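You operate a simulated robot arm through the tools that you are given. There is no shell and no other tool. Be economical: measure what you need, move in short steps, check, and stop when the job is done.

Carry out the task below with a simulated two-armed robot. There is one attempt and no reset: what you move stays moved.

TASK
Hold the spare shower handset still and brush the limescale off its rose.
Fine: the brush is in the tool box; put it back and shut the lid; the handset stays where it lies. What is to be rubbed or washed off counts as gone when no trace of it is left.

Only the result counts: the job must be done as asked and must still hold three seconds after the hand-in. Knocking over, shifting, dropping, spilling or breaking anything else fails it. Lids that push on must go on centred and level and be pressed home; caps that screw on are set level and turned clockwise until they are tight.

THE ROBOT
Two 7-joint arms with two-finger parallel grippers on one trunk, on a base that drives. Base frame: it is fixed to the floor where the robot stands at the start and does not move with it; the origin is under the middle of the robot, x ahead of it, y to its left, z up; the surface under the hand at the start is at about z = 85. Units: cm, rad, N and s.
The left shoulder is at the start at [7, 16.3, 129.5], the right one opposite. With the tool pointing down near the work surface each hand reaches from about 34 to 86 cm from the robot's upright axis, wherever it stands, measured 20 degrees to its own side. Places, roughly: inside of the tool box [60, 10, 90]; tool box lid [60, 10, 100]. Payload 3.43 kg a hand.
The tool frame of a hand sits at the grasp point between the pads (the TCP): z along the fingers, y along the line on which they close. The tips reach 3.4 cm beyond it. The gripper opens to 12.8 cm. The fingers are 2.4 cm wide and 1.2 cm thick; the gripper's body (4.8 by 13 cm) begins 9.6 cm behind the TCP.
Orientation is told as [roll, pitch, yaw] about the base's x, y, z axes, in that order, counted from this pose: with the fingers straight down and closing along the base's y, the tool's x points along the base's -x, its y along +y and its z along -z.

THE INTERFACE
- The arms move only by the tool nudge_tool. It takes "left_steps", "right_steps" or both (then of equal length, played together; a hand with none holds still); each is a list of rows, each a list of 3 entries, a list of its own where there are three numbers: the turn, a rotation vector about the tool's x, y, z in units of 4 degrees (1.0 is 4 degrees), then the shift along the tool's x, y, z in units of 50 mm (1.0 is 50 mm), then the opening, from 0 (shut) to 1 (fully open). In form: [[[rx, ry, rz], [x, y, z], grip], ...]. A call has 1 to 12 rows; each row shifts and turns the commanded pose from where the row before left it, along the tool's axes as they then stand. A call with a number of a shift or a turn outside -1 to 1 is refused whole. A row lasts 0.2 s, in which the tool goes at most 5 cm and 0.15 rad; a call with a longer step from one row to the next is refused whole, and so is a gripper value outside its range. Where a pose cannot be reached the arm comes as near as it can. A force on the tool above 90 N (or 10 N above the force at the start of the call, whichever is more), or a blocked arm, ends the call early, and 0.2 s more pass. Each finger travels about 15.3 cm/s and halts on what it meets, pressing with about 27 N; the grip force reading is that of the motor and also rises with nothing between the fingers. The clock runs only during rows and for 0.2 s after the last one: add rows that do not move to give the fingers time. The reply holds the time, the measured pose of the TCP, the force on the tool along the base axes, the opening and the grip force, in the units named above and with some noise, with the torque about the TCP (base axes, N m) and any sound that the robot's microphone picked up.
- Cameras (640 x 400 px; columns grow to the right, rows downward): "scene" is now at [13.22, -1.64, 151.19]; the picture's right is [-0.20, -0.98, 0.00], its down [-0.67, 0.13, -0.73] and it looks along [0.72, -0.14, -0.68] (base axes); focal length 214 px, centre (320, 200). "left" rides on the left gripper at [7.6, 1.1, -16] in its tool frame; the picture's right is [-0.15, 0.99, 0.00], its down [-0.88, -0.13, -0.46] and it looks along [-0.45, -0.07, 0.89] (tool axes); focal length 234 px, centre (320, 200). "right" rides on the right gripper at [7.6, -1.1, -16] in its tool frame; the picture's right is [0.15, 0.99, 0.00], its down [-0.88, 0.13, -0.46] and it looks along [-0.45, 0.07, 0.89] (tool axes); focal length 234 px, centre (320, 200). There is no depth. A picture from a camera that has moved, and an enlarged one, comes with that camera's place and axes in the base frame and with its lens.
- capture(camera): a new picture of that camera. No time passes.
- lift_body(by): slides the trunk up (or, below 0, down) by that many cm; the arms and the scene camera ride with it, the base frame stays. It gives what a move gives, with no picture.
- drive_base(legs): drives the robot by 1 to 6 legs, each [ahead, left, turn to the left] in cm, cm and rad, along the robot's own axes; the way and the turn of a leg run together, so that a leg with both is an arc; at most 150 cm and 3.142 rad a leg. The arms and the cameras ride along, it lands a little off, and it stops where it bumps. It gives what a move gives.
- head_to(pan, tilt): turns the head with the scene camera to pan (to the left, within 1.501 rad either way) and tilt (down, from -0.506 to 1.204), counted from straight ahead of the robot. It gives what a move gives.
- close_up(camera, box): a new picture of the part [left, top, right, bottom] of that camera's present view, enlarged. No time passes.
- job_done(): hands the job in; it is judged then, once.

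Go step by step. Nothing tells you exact positions but the pictures and the camera data: compare them with the known pose of the tool, close in by small moves and look again before you grip or let go. The budget is 120 turns and 100 pictures, counting those below and the enlarged ones. Unless the task says otherwise, let go and move clear before handing in, and close with one line.

The tools are called after "Request:" as a command line: name --argument value ..., lists and objects as JSON in quotes. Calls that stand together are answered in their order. nudge_tool: Moves the arms, as the interface text tells. Its arguments: {"type":"object","properties":{"left_steps":{"type":"array","items":{"type":"array"}},"right_steps":{"type":"array","items":{"type":"array"}}},"required":[]} The other tools are called the same way: lift_body (by) slides the trunk up or down; drive_base (legs) drives the base; head_to (pan, tilt) turns the head that bears the scene camera; capture (camera) takes a picture; close_up (camera, box) takes an enlarged picture of a part of a camera's view; job_done () hands the job in.

At the start:

```text
clock: 0.0
left_position: [60.75, 22.17, 135.81]
left_ee_rot: [0.001, 0.001, 0.003]
left_ft_force: [-0.1, 0.7, 0.2]
left_ft_torque: [0.02, 0.02, 0.0]
left_width: 12.79
left_gripper_force: 0.0
right_position: [35.95, -25.49, 140.2]
right_ee_rot: [0.001, 0.0, -0.001]
right_ft_force: [-0.2, -0.1, 0.4]
right_ft_torque: [0.01, -0.01, -0.02]
right_width: 12.78
right_gripper_force: 0.1
trunk travel left (down, up): [-77.5, 16.5]
robot x, y, heading: [0.08, 0.31, 0.0]
head pan, tilt: [-0.197, 0.745]
```

scene: 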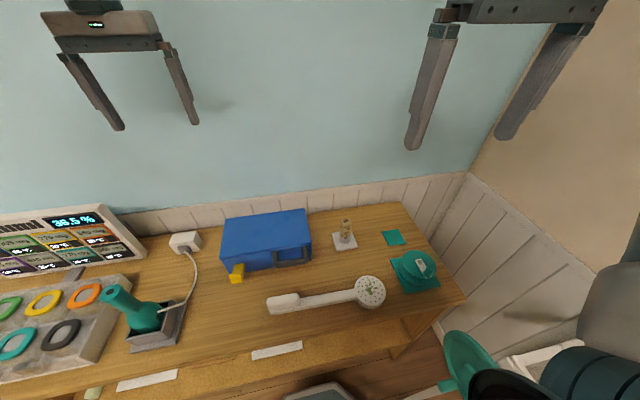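
right: 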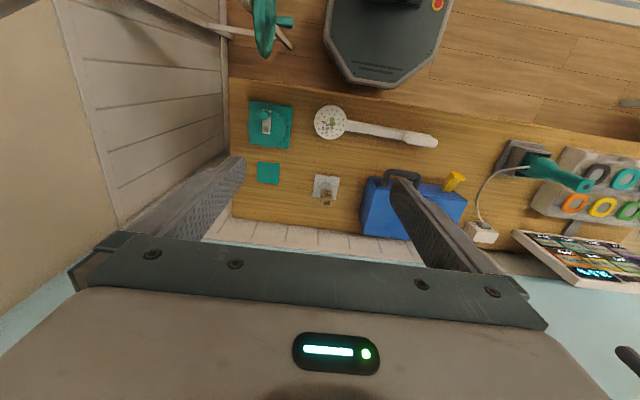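
left: 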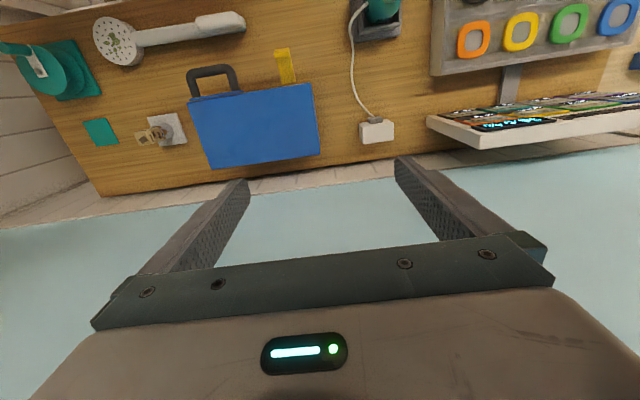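

I see the blue tool box, the handset with greenish scale on its rose, and other items on the table. I'll look closer at the box and the rose.

Request:
close_up --camera "scene" --box '[200, 190, 360, 300]'

Request:
close_up --camera "scene" --box '[250, 250, 450, 375]'

Request:
close_up --camera "left" --box '[60, 0, 360, 190]'

```text
3.64 times, centred on (280, 245) of scene
camera zoom: at [13.22, -1.64, 151.19], right [-0.2, -0.98, 0.0], down [-0.67, 0.13, -0.73], along [0.72, -0.14, -0.68], focal length 780 px, centre (466, 36)
```

zoom: 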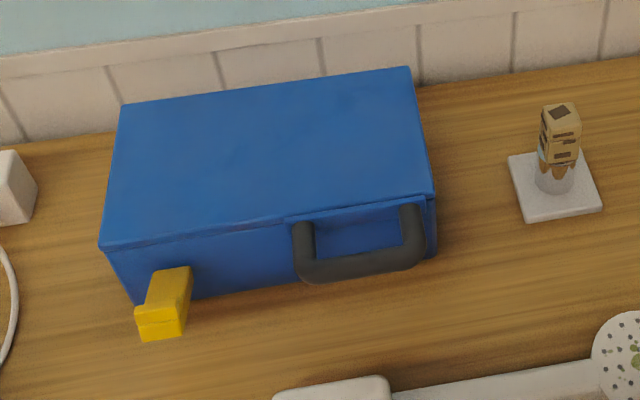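

```text
3.20 times, centred on (350, 312) of scene
camera zoom: at [13.22, -1.64, 151.19], right [-0.2, -0.98, 0.0], down [-0.67, 0.13, -0.73], along [0.72, -0.14, -0.68], focal length 686 px, centre (224, -160)
```

zoom: 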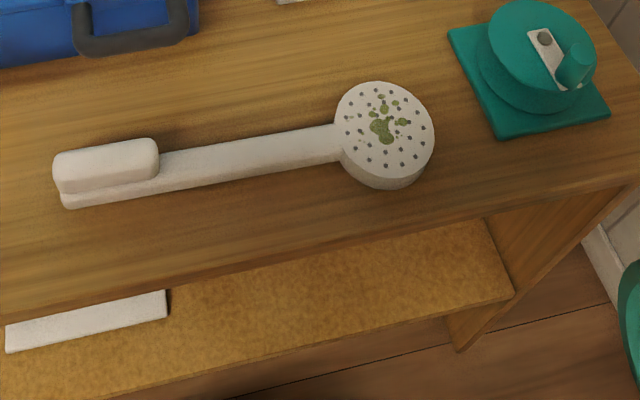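

```text
2.11 times, centred on (210, 95) of left
camera zoom: at [53.27, 23.27, 151.83], right [0.15, 0.99, 0.0], down [0.88, -0.13, 0.46], along [0.45, -0.07, -0.89], focal length 493 px, centre (552, 421)
```

zoom: 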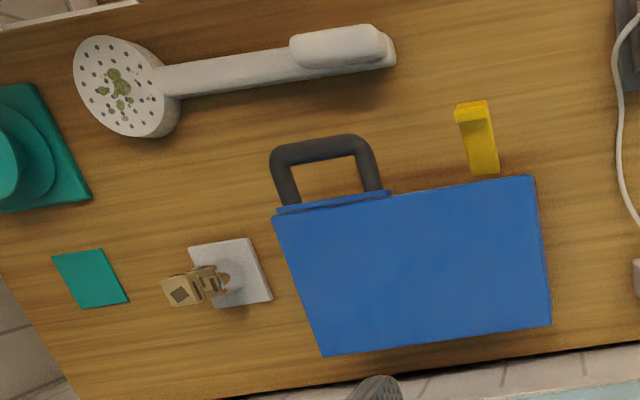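

The lid spans about x 53–69, y −6.5–21, top z≈95; its bail handle is near (48, 0, 94.8), and a yellow latch piece near (46, 16, 93). I'll zoom in on the latch.

Request:
close_up --camera "scene" --box '[220, 245, 268, 290]'

Request:
close_up --camera "left" --box '[180, 40, 320, 127]'

Request:
close_up --camera "right" --box '[300, 80, 480, 240]'

```text
8.89 times, centred on (244, 268) of scene
camera zoom: at [13.22, -1.64, 151.19], right [-0.2, -0.98, 0.0], down [-0.67, 0.13, -0.73], along [0.72, -0.14, -0.68], focal length 1906 px, centre (996, -400)
```

zoom: 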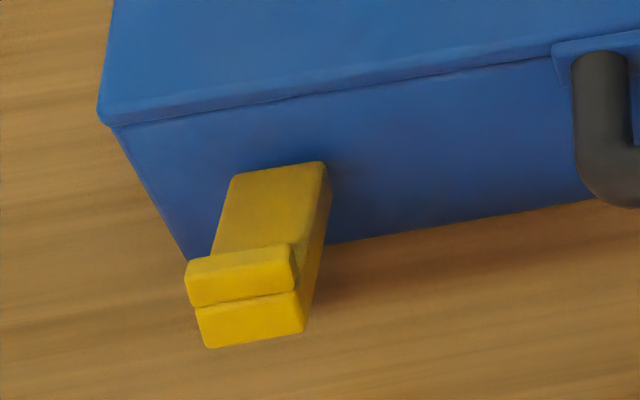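

```text
4.57 times, centred on (250, 84) of left
camera zoom: at [53.27, 23.27, 151.83], right [0.15, 0.99, 0.0], down [0.88, -0.13, 0.46], along [0.45, -0.07, -0.89], focal length 1070 px, centre (640, 733)
```

zoom: 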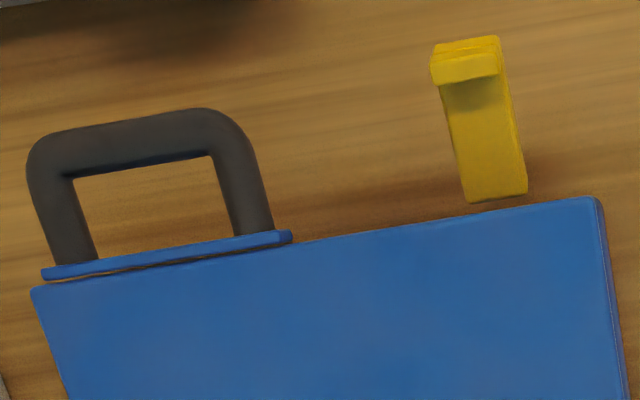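

```text
2.50 times, centred on (390, 160) of right
camera zoom: at [28.49, -26.6, 156.07], right [-0.15, 0.99, 0.0], down [0.88, 0.13, 0.46], along [0.45, 0.07, -0.89], focal length 585 px, centre (145, 300)
```

zoom: 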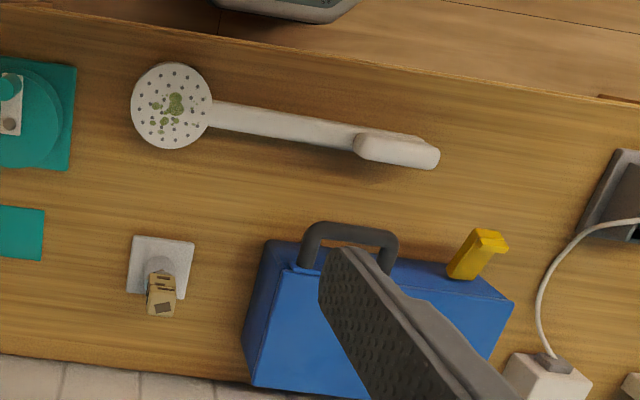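

The yellow piece is a lever sticking out of the box front with a lip at its end. I'll bring the closed left hand above it, and the right hand in front of the bail handle, then look.

Request:
nudge_tool --left_steps '[[[0, 0, 0], [0.255, -0.121, 0.66], 0], [[0, 0, 0], [0.255, -0.121, 0.66], 0], [[0, 0, 0], [0.255, -0.121, 0.66], 0], [[0, 0, 0], [0.255, -0.121, 0.66], 0], [[0, 0, 0], [0.255, -0.121, 0.66], 0], [[0, 0, 0], [0.255, -0.121, 0.66], 0], [[0, 0, 0], [0.255, -0.121, 0.66], 0], [[0, 0, 0], [0.255, -0.121, 0.66], 0], [[0, 0, 0], [0.255, -0.121, 0.66], 0], [[0, 0, 0], [0.255, -0.121, 0.66], 0], [[0, 0, 0], [0, 0, 0], 0]]'

Request:
close_up --camera "scene" --box '[190, 180, 350, 300]'

Request:
capture --camera "left"

```text
clock: 2.4
left_position: [47.72, 16.02, 102.66]
left_ee_rot: [-0.001, -0.003, 0.003]
left_ft_force: [-0.1, -0.5, -1.1]
left_ft_torque: [0.02, 0.0, -0.01]
left_width: 0.02
left_gripper_force: 27.6
right_position: [36.03, -25.47, 140.1]
right_ee_rot: [0.002, 0.001, -0.001]
right_ft_force: [0.0, -0.3, -1.1]
right_ft_torque: [0.02, 0.0, 0.01]
right_width: 12.8
right_gripper_force: 0.0
trunk travel left (down, up): [-77.5, 16.5]
robot x, y, heading: [-0.27, 0.14, 0.005]
head pan, tilt: [-0.197, 0.745]
```

```text
3.33 times, centred on (270, 240) of scene
camera zoom: at [13.2, -1.65, 151.19], right [-0.2, -0.98, 0.0], down [-0.67, 0.13, -0.73], along [0.72, -0.14, -0.68], focal length 715 px, centre (487, 67)
```

zoom: 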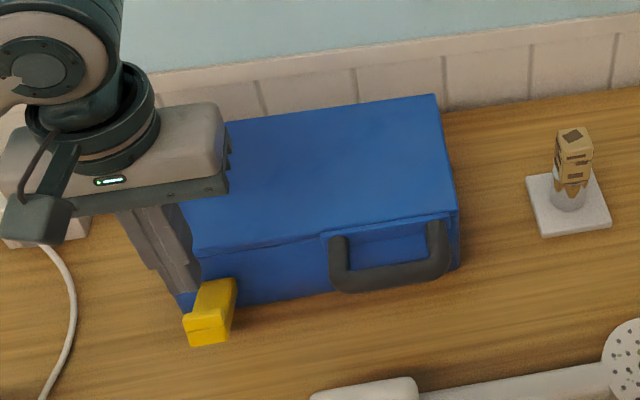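

```text
89 pictures are left
camera left: at [40.24, 17.2, 118.66], right [0.14, 0.99, 0.0], down [0.88, -0.13, 0.46], along [0.45, -0.07, -0.89], focal length 234 px, centre (320, 200)
```

left: 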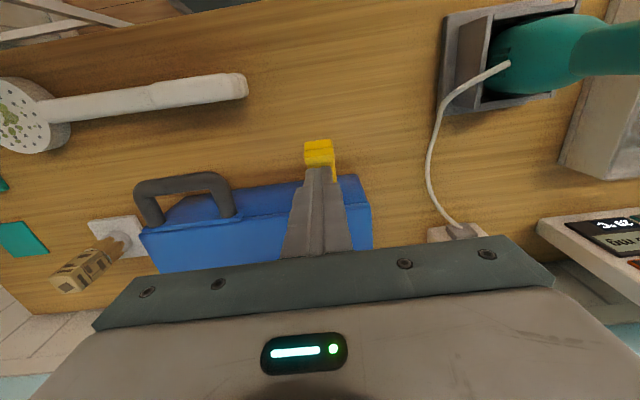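

The closed left fingers are over the lever at (47.7, 16). I'll lower slowly and feel for contact.

Request:
nudge_tool --left_steps '[[[0, 0, 0], [0, 0, 0.36], 0], [[0, 0, 0], [0, 0, 0.36], 0], [[0, 0, 0], [0, 0, 0.36], 0], [[0, 0, 0], [0, 0, 0.3], 0], [[0, 0, 0], [0, 0, 0.1], 0], [[0, 0, 0], [0, 0, 0.1], 0]]'

Request:
close_up --camera "scene" --box '[190, 180, 350, 300]'

```text
clock: 3.3
left_position: [47.53, 16.18, 98.4]
left_ee_rot: [-0.009, -0.024, -0.003]
left_ft_force: [-37.7, 7.5, 84.2]
left_ft_torque: [0.46, 1.95, 0.65]
left_width: 0.0
left_gripper_force: 26.8
right_position: [35.32, -25.33, 140.42]
right_ee_rot: [0.0, -0.007, 0.004]
right_ft_force: [1.6, -0.5, 0.3]
right_ft_torque: [-0.05, 0.14, -0.01]
right_width: 12.78
right_gripper_force: 0.1
trunk travel left (down, up): [-77.5, 16.5]
robot x, y, heading: [-0.02, -0.08, 0.001]
head pan, tilt: [-0.197, 0.745]
stopped in row 4 (left hand): the force on the tool passed its limit at 102 N (the readings are from after the stop); the commanded pose is now the measured one
```

```text
3.33 times, centred on (270, 240) of scene
camera zoom: at [12.33, -1.63, 151.37], right [-0.19, -0.98, 0.0], down [-0.66, 0.13, -0.74], along [0.72, -0.14, -0.67], focal length 715 px, centre (487, 67)
```

zoom: 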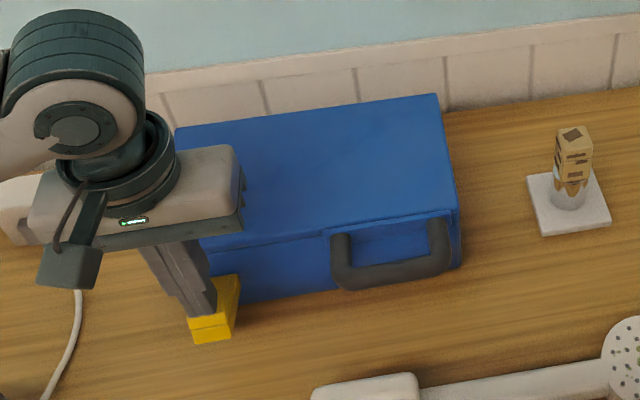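

The lever is stiff downward (84 N, no travel). I'll back off and look at whether anything changed.

Request:
nudge_tool --left_steps '[[[0, 0, 0], [0, 0, -0.3], 0], [[0, 0, 0], [0, 0, -0.3], 0], [[0, 0, 0], [0.4, 0.4, -0.3], 0], [[0, 0, 0], [0.6, 0.6, 0], 0], [[0, 0, 0], [0.6, 0.6, 0], 0]]'

Request:
close_up --camera "scene" --box '[210, 230, 310, 300]'

Request:
capture --camera "left"

```text
clock: 4.5
left_position: [39.8, 24.44, 101.79]
left_ee_rot: [-0.008, -0.019, 0.0]
left_ft_force: [0.0, 0.3, 0.4]
left_ft_torque: [0.01, 0.01, 0.0]
left_width: 0.0
left_gripper_force: 27.0
right_position: [35.83, -25.25, 140.22]
right_ee_rot: [0.001, -0.002, 0.001]
right_ft_force: [-0.5, 0.5, 1.0]
right_ft_torque: [-0.01, -0.06, -0.01]
right_width: 12.8
right_gripper_force: 0.1
trunk travel left (down, up): [-77.5, 16.5]
robot x, y, heading: [0.08, -0.17, 0.001]
head pan, tilt: [-0.197, 0.745]
```

```text
5.71 times, centred on (260, 265) of scene
camera zoom: at [12.97, -1.43, 151.21], right [-0.19, -0.98, 0.0], down [-0.66, 0.13, -0.74], along [0.72, -0.14, -0.68], focal length 1226 px, centre (663, -171)
```

zoom: 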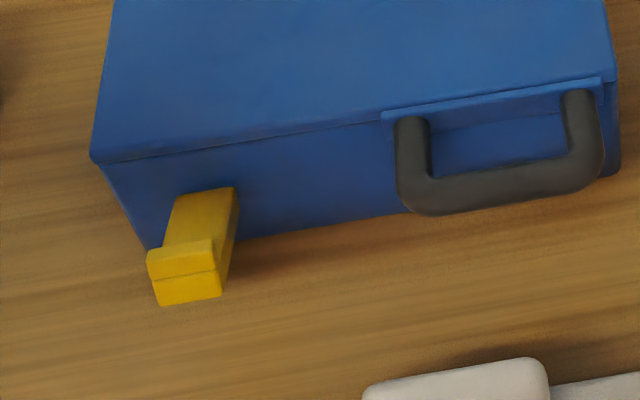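

```text
86 pictures are left
camera left: at [32.11, 25.73, 117.69], right [0.15, 0.99, 0.0], down [0.87, -0.13, 0.47], along [0.47, -0.07, -0.88], focal length 234 px, centre (320, 200)
```

left: 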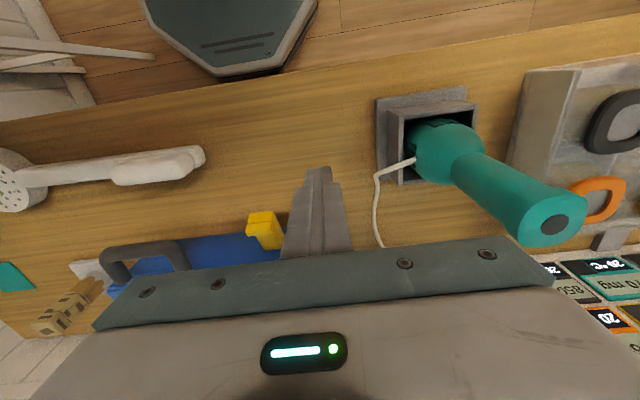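

The lever is unchanged; it looks like an open hook latch whose lip (top z≈95.6) points up. I'll instead try lifting the lid by its bail handle with the left hand, turned 90° so it closes along x.

Request:
nudge_tool --left_steps '[[[0, 0, 0], [0, 0, -0.9], 0], [[0, 0, 0], [0, 0, -0.9], 0], [[0, 0, 1], [0, 0, -0.4], 0], [[0, 0, 1], [0, 0, 0], 0], [[0, 0, 1], [0, 0, 0], 0], [[0, 0, 1], [0, 0, 0], 0], [[0, 0, 1], [0, 0, 0], 0], [[0, 0, 1], [0, 0, 0], 0], [[0, 0, 1], [0, 0, 0], 0], [[0, 0, 1], [0, 0, 0], 0], [[0, 0, 1], [0, 0, 0], 0], [[0, 0, 1], [0, 0, 0], 0]]'

Request:
nudge_tool --left_steps '[[[0, 0, 1], [0, 0, 0], 0.3], [[0, 0, 1], [0, 0, 0], 0.3], [[0, 0, 1], [0, 0, 0], 0.3], [[0, 0, 1], [0, 0, 0], 0.3], [[0, 0, 1], [0, 0, 0], 0.3], [[0, 0, 1], [0, 0, 0], 0.3], [[0, 0, 1], [0, 0, 0], 0.3], [[0, 0, 1], [0, 0, 0], 0.3], [[0, 0, 1], [0, 0, 0], 0.3], [[0, 0, 1], [0, 0, 0], 0.3], [[0, 0, 1], [0, 0, 0], 0.3], [[0, 0, 1], [0, 0, 0], 0.3]]'

```text
clock: 7.1
left_position: [40.0, 24.27, 112.84]
left_ee_rot: [0.008, -0.017, -0.699]
left_ft_force: [0.1, 0.3, 0.5]
left_ft_torque: [0.0, 0.02, 0.0]
left_width: 0.02
left_gripper_force: 26.9
right_position: [36.02, -25.29, 140.08]
right_ee_rot: [0.0, -0.002, 0.003]
right_ft_force: [0.7, -0.4, 0.5]
right_ft_torque: [-0.02, -0.03, -0.01]
right_width: 12.78
right_gripper_force: 0.1
trunk travel left (down, up): [-77.5, 16.5]
robot x, y, heading: [-0.19, 0.1, 0.002]
head pan, tilt: [-0.197, 0.745]
```

```text
clock: 9.7
left_position: [38.01, 22.13, 113.74]
left_ee_rot: [0.017, -0.006, -1.539]
left_ft_force: [0.0, 0.0, 0.5]
left_ft_torque: [0.05, -0.01, 0.0]
left_width: 3.83
left_gripper_force: 0.1
left hand out of reach, approached as far as the arm can: row 11, 12
right_position: [36.08, -25.51, 140.21]
right_ee_rot: [0.001, 0.001, 0.002]
right_ft_force: [0.8, -0.5, 0.3]
right_ft_torque: [-0.02, 0.03, -0.03]
right_width: 12.82
right_gripper_force: 0.1
trunk travel left (down, up): [-77.5, 16.5]
robot x, y, heading: [-0.4, 0.14, -0.001]
head pan, tilt: [-0.197, 0.745]
```

Nearly turned to 90°. Next I move above the handle bar at about (47.8, 0.2) and look.

Request:
nudge_tool --left_steps '[[[0, 0, 0], [-0.72, 0.33, 0], 0.3], [[0, 0, 0], [-0.72, 0.33, 0], 0.3], [[0, 0, 0], [-0.72, 0.33, 0], 0.3], [[0, 0, 0], [-0.72, 0.33, 0], 0.3], [[0, 0, 0], [-0.72, 0.33, 0], 0.45], [[0, 0, 0], [-0.72, 0.33, 0], 0.45], [[0, 0, 0], [0, 0, 0], 0.45]]'

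Request:
capture --camera "left"

Request:
close_up --camera "scene" --box '[200, 150, 360, 300]'

```text
clock: 11.3
left_position: [48.55, 0.78, 114.17]
left_ee_rot: [0.018, -0.008, -1.536]
left_ft_force: [0.1, -0.5, 0.5]
left_ft_torque: [-0.02, -0.01, 0.0]
left_width: 5.73
left_gripper_force: 0.1
right_position: [36.1, -25.28, 140.16]
right_ee_rot: [0.002, -0.001, 0.002]
right_ft_force: [-0.2, 0.0, 0.2]
right_ft_torque: [-0.02, 0.05, -0.02]
right_width: 12.78
right_gripper_force: 0.0
trunk travel left (down, up): [-77.5, 16.5]
robot x, y, heading: [0.08, 0.22, -0.002]
head pan, tilt: [-0.197, 0.745]
```

```text
85 pictures are left
camera left: at [49.34, 8.6, 130.17], right [0.99, -0.11, 0.02], down [-0.11, -0.88, 0.46], along [-0.04, -0.46, -0.89], focal length 234 px, centre (320, 200)
```

left: 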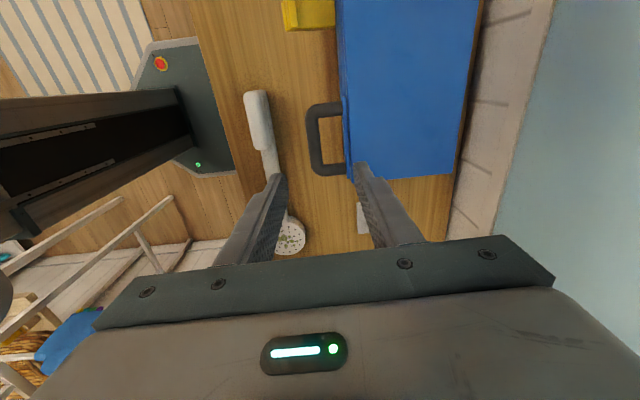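

```text
2.67 times, centred on (280, 225) of scene
camera zoom: at [13.18, -1.52, 151.19], right [-0.19, -0.98, 0.0], down [-0.67, 0.13, -0.73], along [0.72, -0.14, -0.68], focal length 572 px, centre (427, 133)
```

zoom: 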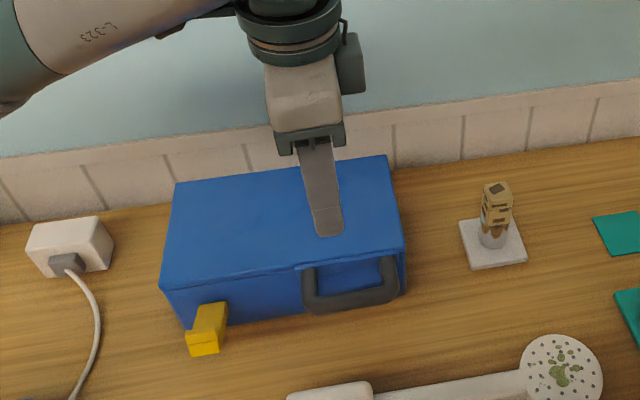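

The bar is at about x 47.8, y 0.3. I'll align and lower with fingers 3.8 cm apart, stopping just above to check.

Request:
nudge_tool --left_steps '[[[0, 0, 0], [-0.08, -0.15, 0.4], 0.3], [[0, 0, 0], [0, 0, 0.6], 0.3], [[0, 0, 0], [0, 0, 0.6], 0.3], [[0, 0, 0], [0, 0, 0.6], 0.3], [[0, 0, 0], [0, 0, 0.5], 0.3], [[0, 0, 0], [0, 0, 0.2], 0.3], [[0, 0, 0], [0, 0, 0], 0.3]]'

Request:
capture --camera "left"

Request:
close_up --camera "scene" --box '[230, 180, 350, 300]'

```text
clock: 12.9
left_position: [47.89, 0.38, 99.56]
left_ee_rot: [0.017, -0.005, -1.537]
left_ft_force: [-0.7, -0.4, 0.4]
left_ft_torque: [-0.01, 0.01, 0.0]
left_width: 3.83
left_gripper_force: 0.0
right_position: [35.96, -25.42, 140.09]
right_ee_rot: [0.001, -0.002, 0.002]
right_ft_force: [-0.9, -0.3, -0.2]
right_ft_torque: [0.02, -0.02, -0.02]
right_width: 12.8
right_gripper_force: 0.1
trunk travel left (down, up): [-77.5, 16.5]
robot x, y, heading: [0.22, 0.42, 0.006]
head pan, tilt: [-0.197, 0.745]
```

```text
83 pictures are left
camera left: at [48.78, 8.23, 115.64], right [0.99, -0.11, 0.02], down [-0.11, -0.88, 0.46], along [-0.04, -0.46, -0.89], focal length 234 px, centre (320, 200)
```

left: 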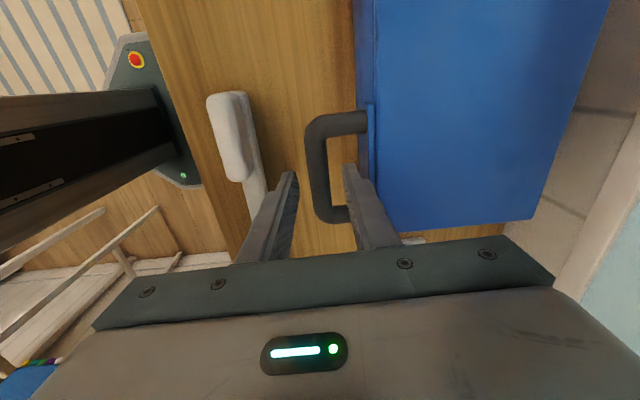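

```text
3.33 times, centred on (290, 240) of scene
camera zoom: at [13.2, -1.6, 151.19], right [-0.19, -0.98, 0.0], down [-0.67, 0.13, -0.73], along [0.72, -0.14, -0.68], focal length 715 px, centre (420, 67)
```

zoom: 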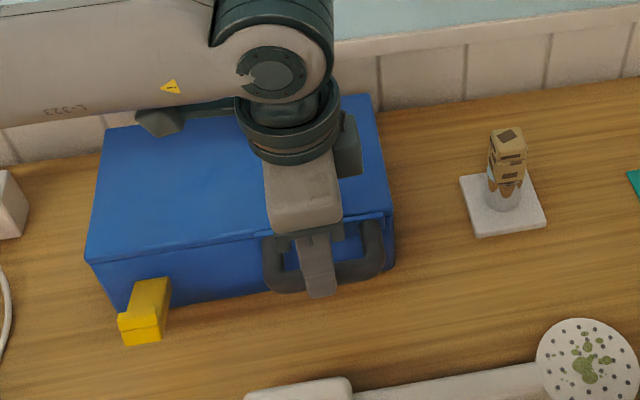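

The fingers straddle the bar with one in the handle's hole. Lower 4.8 cm and close.

Request:
nudge_tool --left_steps '[[[0, 0, 0], [0, 0, 0.3], 0.3], [[0, 0, 0], [0, 0, 0.3], 0.3], [[0, 0, 0], [0, 0, 0.2], 0.3], [[0, 0, 0], [0, 0, 0.16], 0.3], [[0, 0, 0], [0, 0, 0], 0.0], [[0, 0, 0], [0, 0, 0], 0.0], [[0, 0, 0], [0, 0, 0], 0.0]]'

Request:
close_up --camera "left" --box '[200, 60, 440, 260]'

```text
clock: 14.5
left_position: [48.1, 0.32, 94.69]
left_ee_rot: [0.019, -0.006, -1.538]
left_ft_force: [-1.2, 1.6, -0.2]
left_ft_torque: [0.14, -0.01, -1.23]
left_width: 2.04
left_gripper_force: 45.0
right_position: [36.06, -25.42, 140.13]
right_ee_rot: [0.002, -0.001, 0.001]
right_ft_force: [-0.7, 0.1, 0.6]
right_ft_torque: [-0.03, 0.0, 0.01]
right_width: 12.81
right_gripper_force: 0.1
trunk travel left (down, up): [-77.5, 16.5]
robot x, y, heading: [0.13, 0.06, -0.003]
head pan, tilt: [-0.197, 0.745]
```

```text
2.00 times, centred on (320, 160) of left
camera zoom: at [48.82, 8.1, 110.76], right [0.99, -0.11, 0.02], down [-0.11, -0.88, 0.46], along [-0.04, -0.46, -0.89], focal length 468 px, centre (320, 280)
```

zoom: 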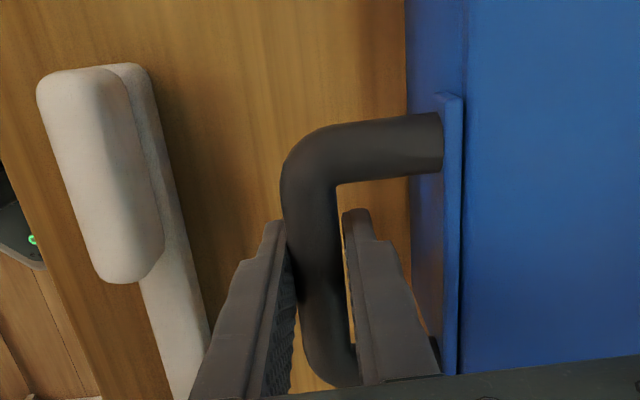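

The bar is gripped (2.0 cm). Now I lift gently 1.5 cm to see whether the lid follows or a latch holds.

Request:
nudge_tool --left_steps '[[[0, 0, 0], [0, 0, -0.06], 0], [[0, 0, 0], [0, 0, -0.06], 0], [[0, 0, 0], [0, 0, -0.06], 0], [[0, 0, 0], [0, 0, -0.06], 0], [[0, 0, 0], [0, 0, -0.06], 0]]'

Request:
close_up --camera "scene" --box '[200, 190, 350, 290]'

```text
clock: 15.7
left_position: [48.08, 0.4, 96.42]
left_ee_rot: [0.018, -0.008, -1.535]
left_ft_force: [-0.3, -0.3, -2.3]
left_ft_torque: [-0.4, 0.2, -1.13]
left_width: 2.03
left_gripper_force: 44.9
right_position: [36.11, -25.38, 140.12]
right_ee_rot: [0.004, 0.0, 0.001]
right_ft_force: [0.0, -0.1, 1.0]
right_ft_torque: [0.03, -0.02, 0.02]
right_width: 12.79
right_gripper_force: 0.0
trunk travel left (down, up): [-77.5, 16.5]
robot x, y, heading: [0.08, 0.11, 0.002]
head pan, tilt: [-0.197, 0.745]
```

```text
4.00 times, centred on (275, 240) of scene
camera zoom: at [13.21, -1.59, 151.19], right [-0.19, -0.98, 0.0], down [-0.67, 0.13, -0.73], along [0.72, -0.14, -0.68], focal length 858 px, centre (500, 40)
```

zoom: 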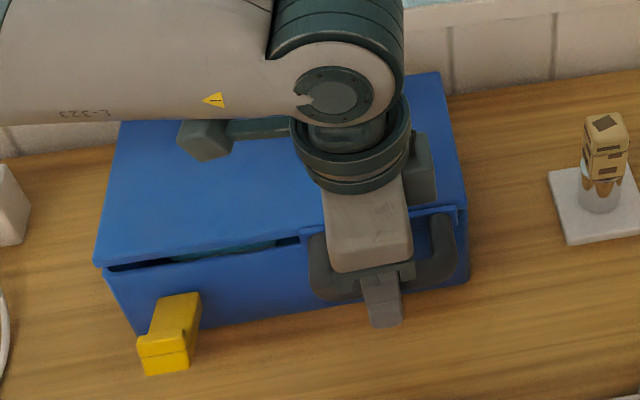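

The lid opens freely and it is hinged at the back. I'll swing it up along the arc in two parts, watching the forces.

Request:
nudge_tool --left_steps '[[[0, 0, 0], [-0.003, 0.089, -0.59], 0], [[0, 0, 0], [-0.006, 0.17, -0.572], 0], [[0, 0, 0], [-0.008, 0.249, -0.543], 0], [[0, 0, 0], [-0.01, 0.322, -0.503], 0], [[0, 0, 0], [-0.012, 0.389, -0.454], 0], [[0, 0, 0], [-0.014, 0.448, -0.395], 0], [[0, 0, 0], [0, 0, 0], 0]]'

Request:
capture --camera "scene"

```text
clock: 17.3
left_position: [49.0, 0.33, 102.14]
left_ee_rot: [0.018, -0.006, -1.536]
left_ft_force: [-13.1, -7.0, 3.3]
left_ft_torque: [0.01, 0.08, -1.14]
left_width: 1.99
left_gripper_force: 44.8
left hand out of reach, approached as far as the arm can: row 3, 4, 5, 6
right_position: [35.71, -25.47, 140.19]
right_ee_rot: [0.005, -0.005, 0.003]
right_ft_force: [0.3, -0.8, 0.3]
right_ft_torque: [-0.03, -0.04, 0.0]
right_width: 12.8
right_gripper_force: 0.0
trunk travel left (down, up): [-77.5, 16.5]
robot x, y, heading: [-0.07, -0.03, 0.001]
head pan, tilt: [-0.197, 0.745]
```

```text
79 pictures are left
camera scene: at [12.92, -1.74, 151.21], right [-0.19, -0.98, 0.0], down [-0.66, 0.13, -0.74], along [0.72, -0.14, -0.68], focal length 214 px, centre (320, 200)
```

scene: 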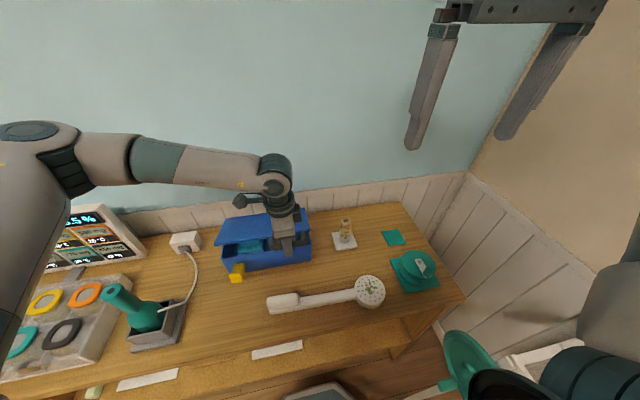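

The arm hit a wrist limit near θ≈20° of the lid. I'll relax the yaw by 8° while holding and continue a little up the arc.

Request:
nudge_tool --left_steps '[[[0, 0, -1], [0, 0, 0], 0], [[0, 0, -1], [0, 0, 0], 0], [[0, 0, 0], [-0.02, 0.17, -0.5], 0], [[0, 0, 0], [-0.03, 0.25, -0.5], 0], [[0, 0, 0], [0, 0, 0], 0]]'

```text
clock: 18.5
left_position: [51.35, 0.47, 106.99]
left_ee_rot: [0.018, -0.009, -1.394]
left_ft_force: [-10.1, 6.4, 6.7]
left_ft_torque: [-0.23, 0.09, -1.06]
left_width: 2.43
left_gripper_force: 45.3
right_position: [35.82, -25.3, 140.2]
right_ee_rot: [0.002, -0.002, 0.0]
right_ft_force: [-0.3, 0.5, 0.4]
right_ft_torque: [-0.02, 0.0, -0.01]
right_width: 12.82
right_gripper_force: 0.1
trunk travel left (down, up): [-77.5, 16.5]
robot x, y, heading: [-0.04, 0.13, 0.003]
head pan, tilt: [-0.197, 0.745]
```

That worked; I continue up the arc to about 68° first.

Request:
nudge_tool --left_steps '[[[0, 0, 0], [-0.067, 0.4, -0.458], 0], [[0, 0, 0], [-0.077, 0.437, -0.4], 0], [[0, 0, 0], [-0.086, 0.488, -0.334], 0], [[0, 0, 0], [-0.093, 0.529, -0.262], 0], [[0, 0, 0], [0, 0, 0], 0]]'

Request:
capture --camera "scene"

```text
clock: 19.7
left_position: [53.23, 0.53, 109.41]
left_ee_rot: [0.018, -0.009, -1.398]
left_ft_force: [-13.0, 9.6, 11.6]
left_ft_torque: [0.41, -0.11, -1.29]
left_width: 2.4
left_gripper_force: 45.4
left hand out of reach, approached as far as the arm can: row 2, 3, 4
right_position: [35.71, -25.24, 140.21]
right_ee_rot: [0.002, -0.004, 0.001]
right_ft_force: [0.5, 0.0, -0.5]
right_ft_torque: [0.02, 0.0, 0.0]
right_width: 12.81
right_gripper_force: 0.0
trunk travel left (down, up): [-77.5, 16.5]
robot x, y, heading: [-0.19, 0.1, 0.002]
head pan, tilt: [-0.197, 0.745]
```

```text
78 pictures are left
camera scene: at [12.82, -1.43, 151.23], right [-0.19, -0.98, 0.0], down [-0.66, 0.13, -0.74], along [0.72, -0.14, -0.68], focal length 214 px, centre (320, 200)
```

scene: 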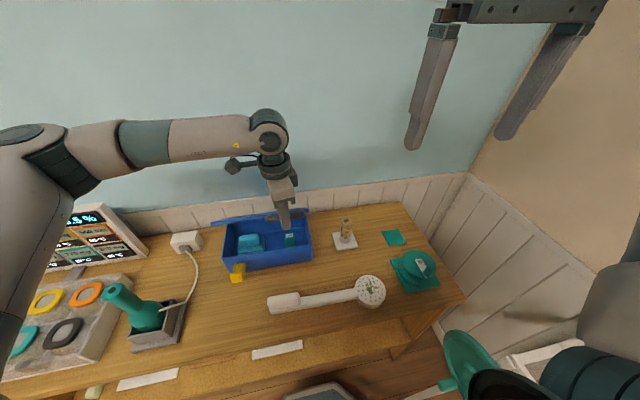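

I relax the yaw further while continuing upward.

Request:
nudge_tool --left_steps '[[[0, 0, -1], [0, 0, 0], 0], [[0, 0, -1], [-0.09, 0.315, -0.306], 0], [[0, 0, -1], [-0.099, 0.344, -0.27], 0], [[0, 0, -1], [-0.106, 0.369, -0.23], 0], [[0, 0, 0], [0, 0, 0], 0]]'

```text
clock: 20.9
left_position: [58.44, 0.41, 113.65]
left_ee_rot: [0.014, -0.015, -1.118]
left_ft_force: [-8.2, -8.5, 10.7]
left_ft_torque: [-1.25, 0.23, -1.6]
left_width: 3.32
left_gripper_force: 44.9
right_position: [35.72, -25.68, 140.19]
right_ee_rot: [0.004, -0.004, -0.001]
right_ft_force: [0.8, -0.6, -0.7]
right_ft_torque: [0.01, 0.0, -0.02]
right_width: 12.8
right_gripper_force: 0.1
trunk travel left (down, up): [-77.5, 16.5]
robot x, y, heading: [-0.05, 0.07, 0.001]
head pan, tilt: [-0.197, 0.745]
```

Request:
nudge_tool --left_steps '[[[0, 0, 0], [-0.239, 0.491, -0.242], 0], [[0, 0, 0], [-0.251, 0.516, -0.164], 0], [[0, 0, 0], [-0.258, 0.53, -0.084], 0], [[0, 0, 0], [-0.262, 0.537, 0], 0], [[0, 0, 0], [0, 0, 0], 0]]'

Request:
capture --camera "scene"

```text
clock: 22.1
left_position: [62.15, 0.33, 115.11]
left_ee_rot: [0.017, -0.011, -1.117]
left_ft_force: [-6.4, -10.1, 21.9]
left_ft_torque: [0.37, -0.23, -1.65]
left_width: 3.31
left_gripper_force: 45.0
left hand out of reach, approached as far as the arm can: row 2, 3, 4
right_position: [35.71, -25.52, 140.2]
right_ee_rot: [0.005, -0.004, -0.001]
right_ft_force: [-0.7, -0.2, 0.3]
right_ft_torque: [-0.04, 0.02, 0.0]
right_width: 12.81
right_gripper_force: 0.1
trunk travel left (down, up): [-77.5, 16.5]
robot x, y, heading: [0.1, 0.29, 0.003]
head pan, tilt: [-0.197, 0.745]
```

```text
77 pictures are left
camera scene: at [12.81, -1.83, 151.23], right [-0.19, -0.98, 0.0], down [-0.66, 0.13, -0.74], along [0.72, -0.14, -0.68], focal length 214 px, centre (320, 200)
```

scene: 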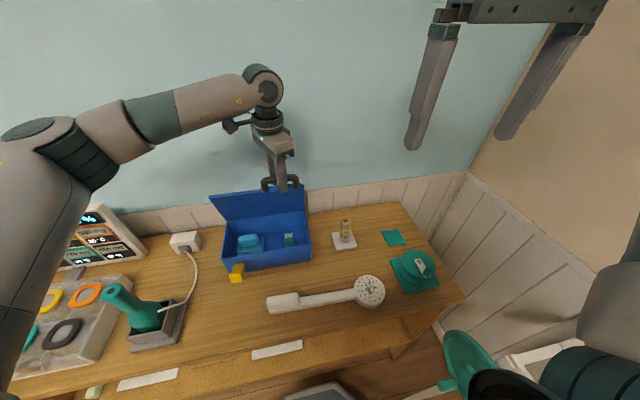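

The lid is at ~70°. I'll loosen the grip so the front finger just pushes the bar, unwind the yaw and push on past vertical.

Request:
nudge_tool --left_steps '[[[0, 0, -1], [-0.17, 0.28, -0.03], 0.36], [[0, 0, -1], [-0.17, 0.28, -0.03], 0.36], [[0, 0, -1], [-0.18, 0.265, -0.03], 0.36], [[0, 0, -1], [-0.2, 0.25, -0.02], 0.36], [[0, 0, -1], [-0.22, 0.23, 0], 0.36], [[0, 0, -1], [-0.24, 0.21, 0], 0.36], [[0, 0, 0], [0, 0, 0], 0.36]]'

Request:
capture --camera "scene"

```text
clock: 23.7
left_position: [71.02, 0.33, 115.4]
left_ee_rot: [0.002, -0.002, -0.716]
left_ft_force: [-64.3, 10.8, -42.7]
left_ft_torque: [0.94, -0.73, -7.48]
left_width: 5.61
left_gripper_force: 45.2
right_position: [35.21, -25.12, 140.24]
right_ee_rot: [-0.001, -0.006, 0.002]
right_ft_force: [0.3, -0.2, 0.3]
right_ft_torque: [0.03, 0.01, 0.03]
right_width: 12.78
right_gripper_force: 0.0
trunk travel left (down, up): [-77.5, 16.5]
robot x, y, heading: [-0.27, -0.24, 0.001]
head pan, tilt: [-0.197, 0.745]
```

```text
76 pictures are left
camera scene: at [12.37, -1.33, 151.19], right [-0.19, -0.98, 0.0], down [-0.66, 0.13, -0.74], along [0.72, -0.14, -0.67], focal length 214 px, centre (320, 200)
```

scene: 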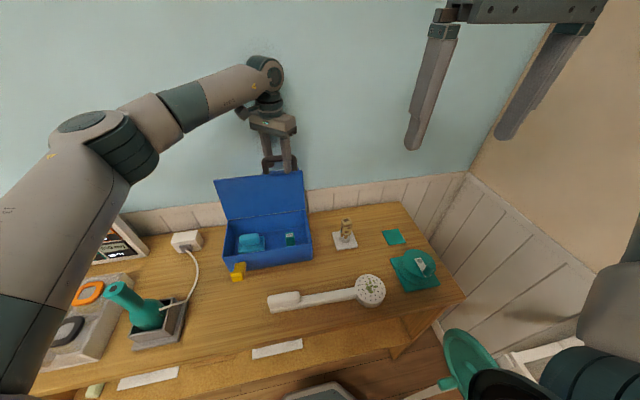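

The lid has reached its stop (−64 N). I ease back, open and rise off the handle, watching whether the lid stays.

Request:
nudge_tool --left_steps '[[[0, 0, 0], [0.1, -0.1, 0], 0.5], [[0, 0, 0], [0.07, -0.07, 0], 0.5], [[0, 0, 0], [0, 0, 0], 0.5], [[0, 0, 0], [0, 0, -0.3], 0.5], [[0, 0, 0], [0, 0, -0.3], 0.5]]'

Request:
close_up --camera "scene" --box '[200, 120, 350, 280]'

```text
clock: 24.9
left_position: [70.99, 0.17, 118.85]
left_ee_rot: [0.006, -0.019, -0.698]
left_ft_force: [-9.3, -1.3, -4.4]
left_ft_torque: [0.14, 0.17, -0.23]
left_width: 6.76
left_gripper_force: 3.6
right_position: [35.94, -25.34, 140.26]
right_ee_rot: [0.002, -0.002, 0.001]
right_ft_force: [0.3, -0.1, -0.6]
right_ft_torque: [-0.01, -0.03, -0.01]
right_width: 12.78
right_gripper_force: 0.1
trunk travel left (down, up): [-77.5, 16.5]
robot x, y, heading: [0.19, -0.16, -0.003]
head pan, tilt: [-0.197, 0.745]
```

```text
2.50 times, centred on (275, 200) of scene
camera zoom: at [13.02, -1.64, 151.21], right [-0.19, -0.98, 0.0], down [-0.66, 0.13, -0.74], along [0.72, -0.14, -0.68], focal length 536 px, centre (432, 200)
```

zoom: 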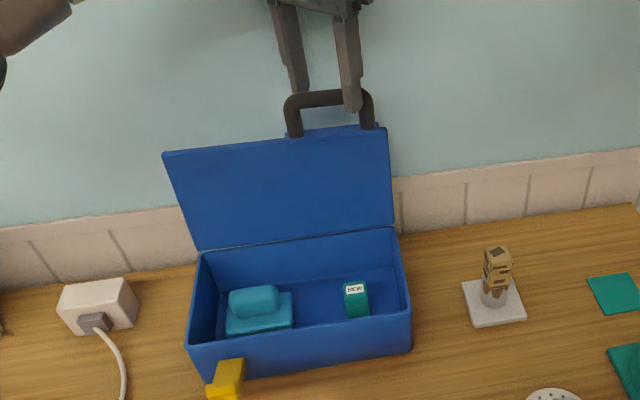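

I rise fully clear and check whether the lid stays.

Request:
nudge_tool --left_steps '[[[0, 0, 0], [0, 0, -0.3], 0.5], [[0, 0, 0], [0, 0, -0.4], 0.5], [[0, 0, 0], [0, 0, -0.6], 0.5], [[0, 0, 0], [0, 0, 0], 0.5]]'

Request:
close_up --camera "scene" --box '[200, 120, 350, 280]'

```text
clock: 25.9
left_position: [70.89, 0.37, 125.06]
left_ee_rot: [0.007, -0.019, -0.698]
left_ft_force: [0.7, -0.6, -0.4]
left_ft_torque: [0.01, 0.0, 0.0]
left_width: 6.41
left_gripper_force: 0.0
right_position: [36.02, -25.36, 140.1]
right_ee_rot: [0.001, 0.0, 0.003]
right_ft_force: [-0.5, -0.4, 0.5]
right_ft_torque: [0.01, 0.0, 0.02]
right_width: 12.82
right_gripper_force: 0.0
trunk travel left (down, up): [-77.5, 16.5]
robot x, y, heading: [-0.24, 0.2, 0.001]
head pan, tilt: [-0.197, 0.745]
```

```text
2.50 times, centred on (275, 200) of scene
camera zoom: at [13.25, -1.59, 151.18], right [-0.19, -0.98, 0.0], down [-0.67, 0.13, -0.73], along [0.72, -0.14, -0.68], focal length 536 px, centre (432, 200)
```

zoom: 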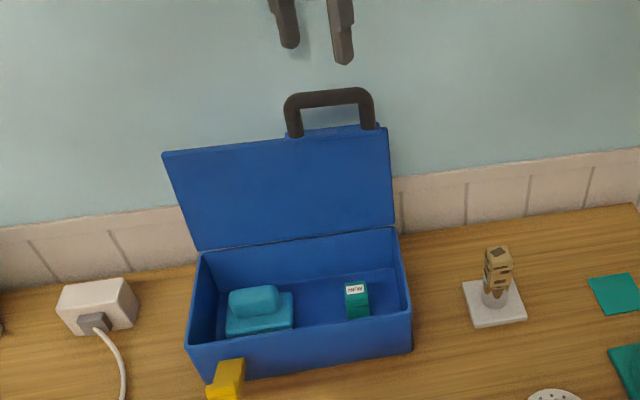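

The lid stays open. Inside are a teal brush (pad with a grip block) and a small green box. I pull the left hand back, and look closely at the inside.

Request:
close_up --camera "scene" --box '[240, 215, 305, 265]'

Request:
nudge_tool --left_steps '[[[0, 0, -1], [0.5, 0, 0], 0.5], [[0, 0, -1], [0.7, 0, 0], 0.5], [[0, 0, -1], [0.7, 0, 0], 0.5], [[0, 0, -1], [0.7, 0.1, 0], 0.5], [[0, 0, -1], [0.7, 0.3, 0], 0.5], [[0, 0, -1], [0.7, 0.4, 0], 0.5], [[0, 0, -1], [0.5, 0.5, 0], 0.5], [[0, 0, -1], [0.4, 0.4, 0], 0.5], [[0, 0, -1], [0, 0, 0], 0.5], [[0, 0, -1], [0, 0, 0], 0.5]]'

Request:
close_up --camera "right" --box '[330, 150, 480, 250]'

```text
8.00 times, centred on (272, 240) of scene
camera zoom: at [13.25, -1.59, 151.18], right [-0.19, -0.98, 0.0], down [-0.67, 0.13, -0.73], along [0.72, -0.14, -0.68], focal length 1716 px, centre (700, -120)
```

zoom: 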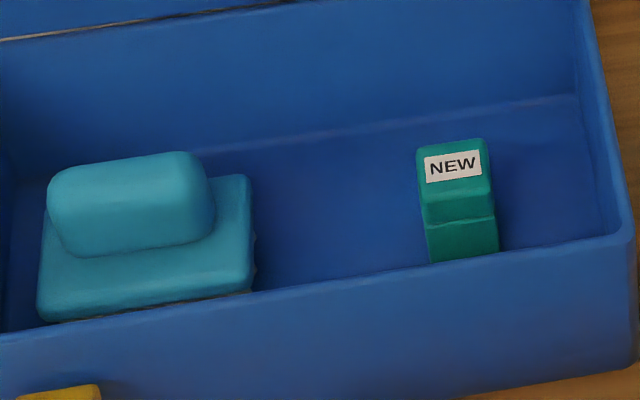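

```text
clock: 28.1
left_position: [51.81, 19.12, 124.69]
left_ee_rot: [-0.006, -0.018, 0.002]
left_ft_force: [0.2, 0.6, -0.5]
left_ft_torque: [0.03, -0.01, 0.01]
left_width: 6.38
left_gripper_force: 0.0
right_position: [36.08, -25.44, 140.01]
right_ee_rot: [0.002, -0.001, 0.001]
right_ft_force: [-0.7, 0.0, -0.3]
right_ft_torque: [0.02, -0.02, -0.01]
right_width: 12.82
right_gripper_force: 0.1
trunk travel left (down, up): [-77.5, 16.5]
robot x, y, heading: [-0.2, -0.4, 0.003]
head pan, tilt: [-0.197, 0.745]
```

```text
4.00 times, centred on (405, 200) of right
camera zoom: at [28.5, -26.54, 156.08], right [-0.15, 0.99, 0.0], down [0.88, 0.13, 0.46], along [0.45, 0.07, -0.89], focal length 937 px, centre (-20, 200)
```

zoom: 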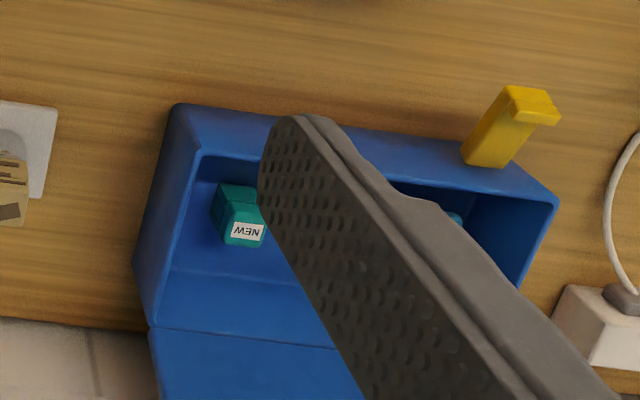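

The teal block seems to have bristles under it. I check both objects with the left camera.

Request:
capture --camera "left"

Request:
close_up --camera "left" --box '[140, 90, 340, 215]'

```text
71 pictures are left
camera left: at [44.09, 20.39, 140.49], right [0.14, 0.99, 0.0], down [0.87, -0.13, 0.47], along [0.47, -0.07, -0.88], focal length 234 px, centre (320, 200)
```

left: 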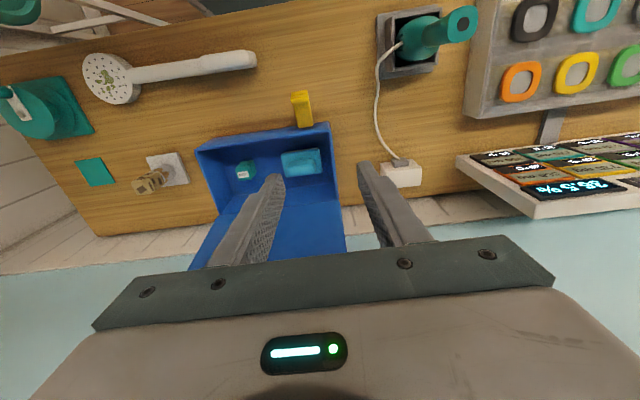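

```text
3.20 times, centred on (240, 152) of left
camera zoom: at [44.09, 20.39, 140.49], right [0.14, 0.99, 0.0], down [0.87, -0.13, 0.47], along [0.47, -0.07, -0.88], focal length 749 px, centre (576, 352)
```

zoom: 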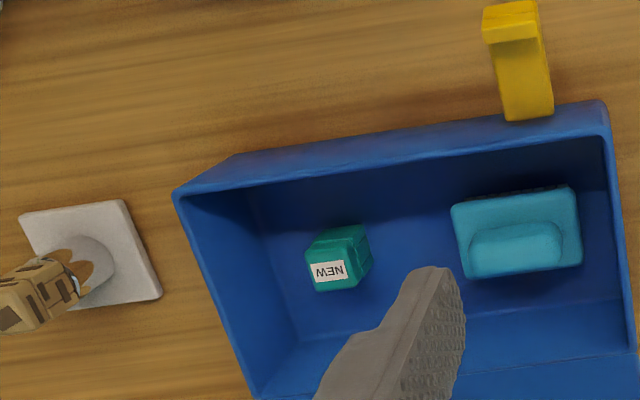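

The brush grip is at about (61.5, 13.7), top z≈92, ~6.4 cm long in y. I move the left hand aside (turning it toward +90° yaw for the handset later) and bring the right hand above the brush.

Request:
nudge_tool --left_steps '[[[0, 0, 0], [0.68, 0.4, 0], 0.5], [[0, 0, 0], [0.68, 0.4, 0], 0.5], [[0, 0, 0], [0.68, 0.4, 0], 0.5], [[0, 0, 0], [0.68, 0.4, 0], 0.5], [[0, 0, 0], [0.5, 0.4, 0], 0.5], [[0, 0, -1], [0, 0, 0], 0.5], [[0, 0, -1], [0, 0, 0], 0.5], [[0, 0, -1], [0, 0, 0], 0.5], [[0, 0, -1], [0, 0, 0], 0.5], [[0, 0, -1], [0, 0, 0], 0.5], [[0, 0, -1], [0, 0, 0], 0.5], [[0, 0, -1], [0, 0, 0], 0.5]]' --right_steps '[[[0, 0, 0], [-0.425, 0.65, 0.3], 0.67], [[0, 0, 0], [-0.425, 0.65, 0.3], 0.67], [[0, 0, 0], [-0.425, 0.65, 0.3], 0.67], [[0, 0, 0], [-0.425, 0.65, 0.3], 0.67], [[0, 0, 0], [-0.425, 0.65, 0.3], 0.67], [[0, 0, 0], [-0.425, 0.65, 0.3], 0.67], [[0, 0, 0], [-0.425, 0.65, 0.3], 0.67], [[0, 0, 0], [-0.425, 0.65, 0.3], 0.67], [[0, 0, 0], [-0.425, 0.65, 0.3], 0.67], [[0, 0, 0], [-0.425, 0.65, 0.3], 0.67], [[0, 0, 0], [-0.425, 0.65, 0.3], 0.67], [[0, 0, 0], [-0.425, 0.65, 0.3], 0.67]]'

Request:
capture --camera "right"

Request:
capture --camera "scene"

```text
clock: 30.7
left_position: [35.83, 29.4, 124.18]
left_ee_rot: [-0.014, -0.01, 0.489]
left_ft_force: [-0.2, 0.5, 0.3]
left_ft_torque: [-0.04, 0.03, -0.04]
left_width: 6.39
left_gripper_force: 0.0
right_position: [61.78, 13.88, 121.95]
right_ee_rot: [-0.001, 0.001, 0.002]
right_ft_force: [-1.1, 0.0, 0.0]
right_ft_torque: [-0.06, 0.01, -0.04]
right_width: 8.6
right_gripper_force: 0.2
trunk travel left (down, up): [-77.5, 16.5]
robot x, y, heading: [-0.26, 0.16, -0.004]
head pan, tilt: [-0.197, 0.745]
```

```text
69 pictures are left
camera right: at [54.21, 12.79, 137.98], right [-0.15, 0.99, 0.0], down [0.88, 0.13, 0.46], along [0.45, 0.07, -0.89], focal length 234 px, centre (320, 200)
```

right: 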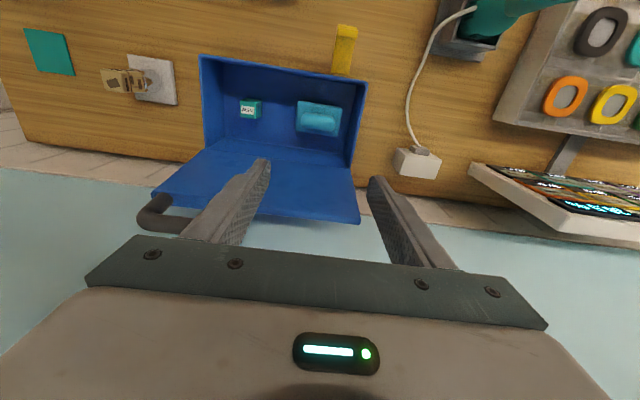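

```text
68 pictures are left
camera scene: at [13.26, -1.35, 151.18], right [-0.19, -0.98, 0.0], down [-0.67, 0.13, -0.73], along [0.72, -0.14, -0.68], focal length 214 px, centre (320, 200)
```

scene: 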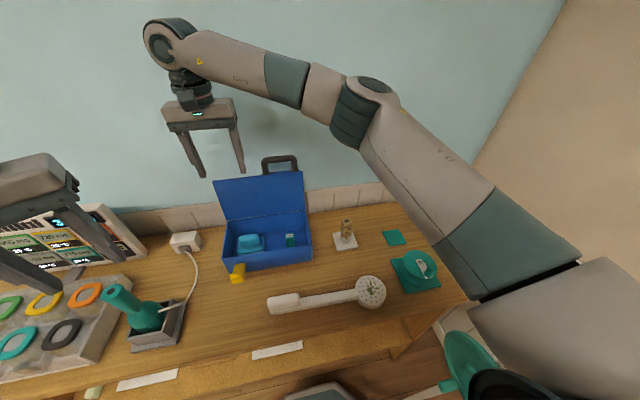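

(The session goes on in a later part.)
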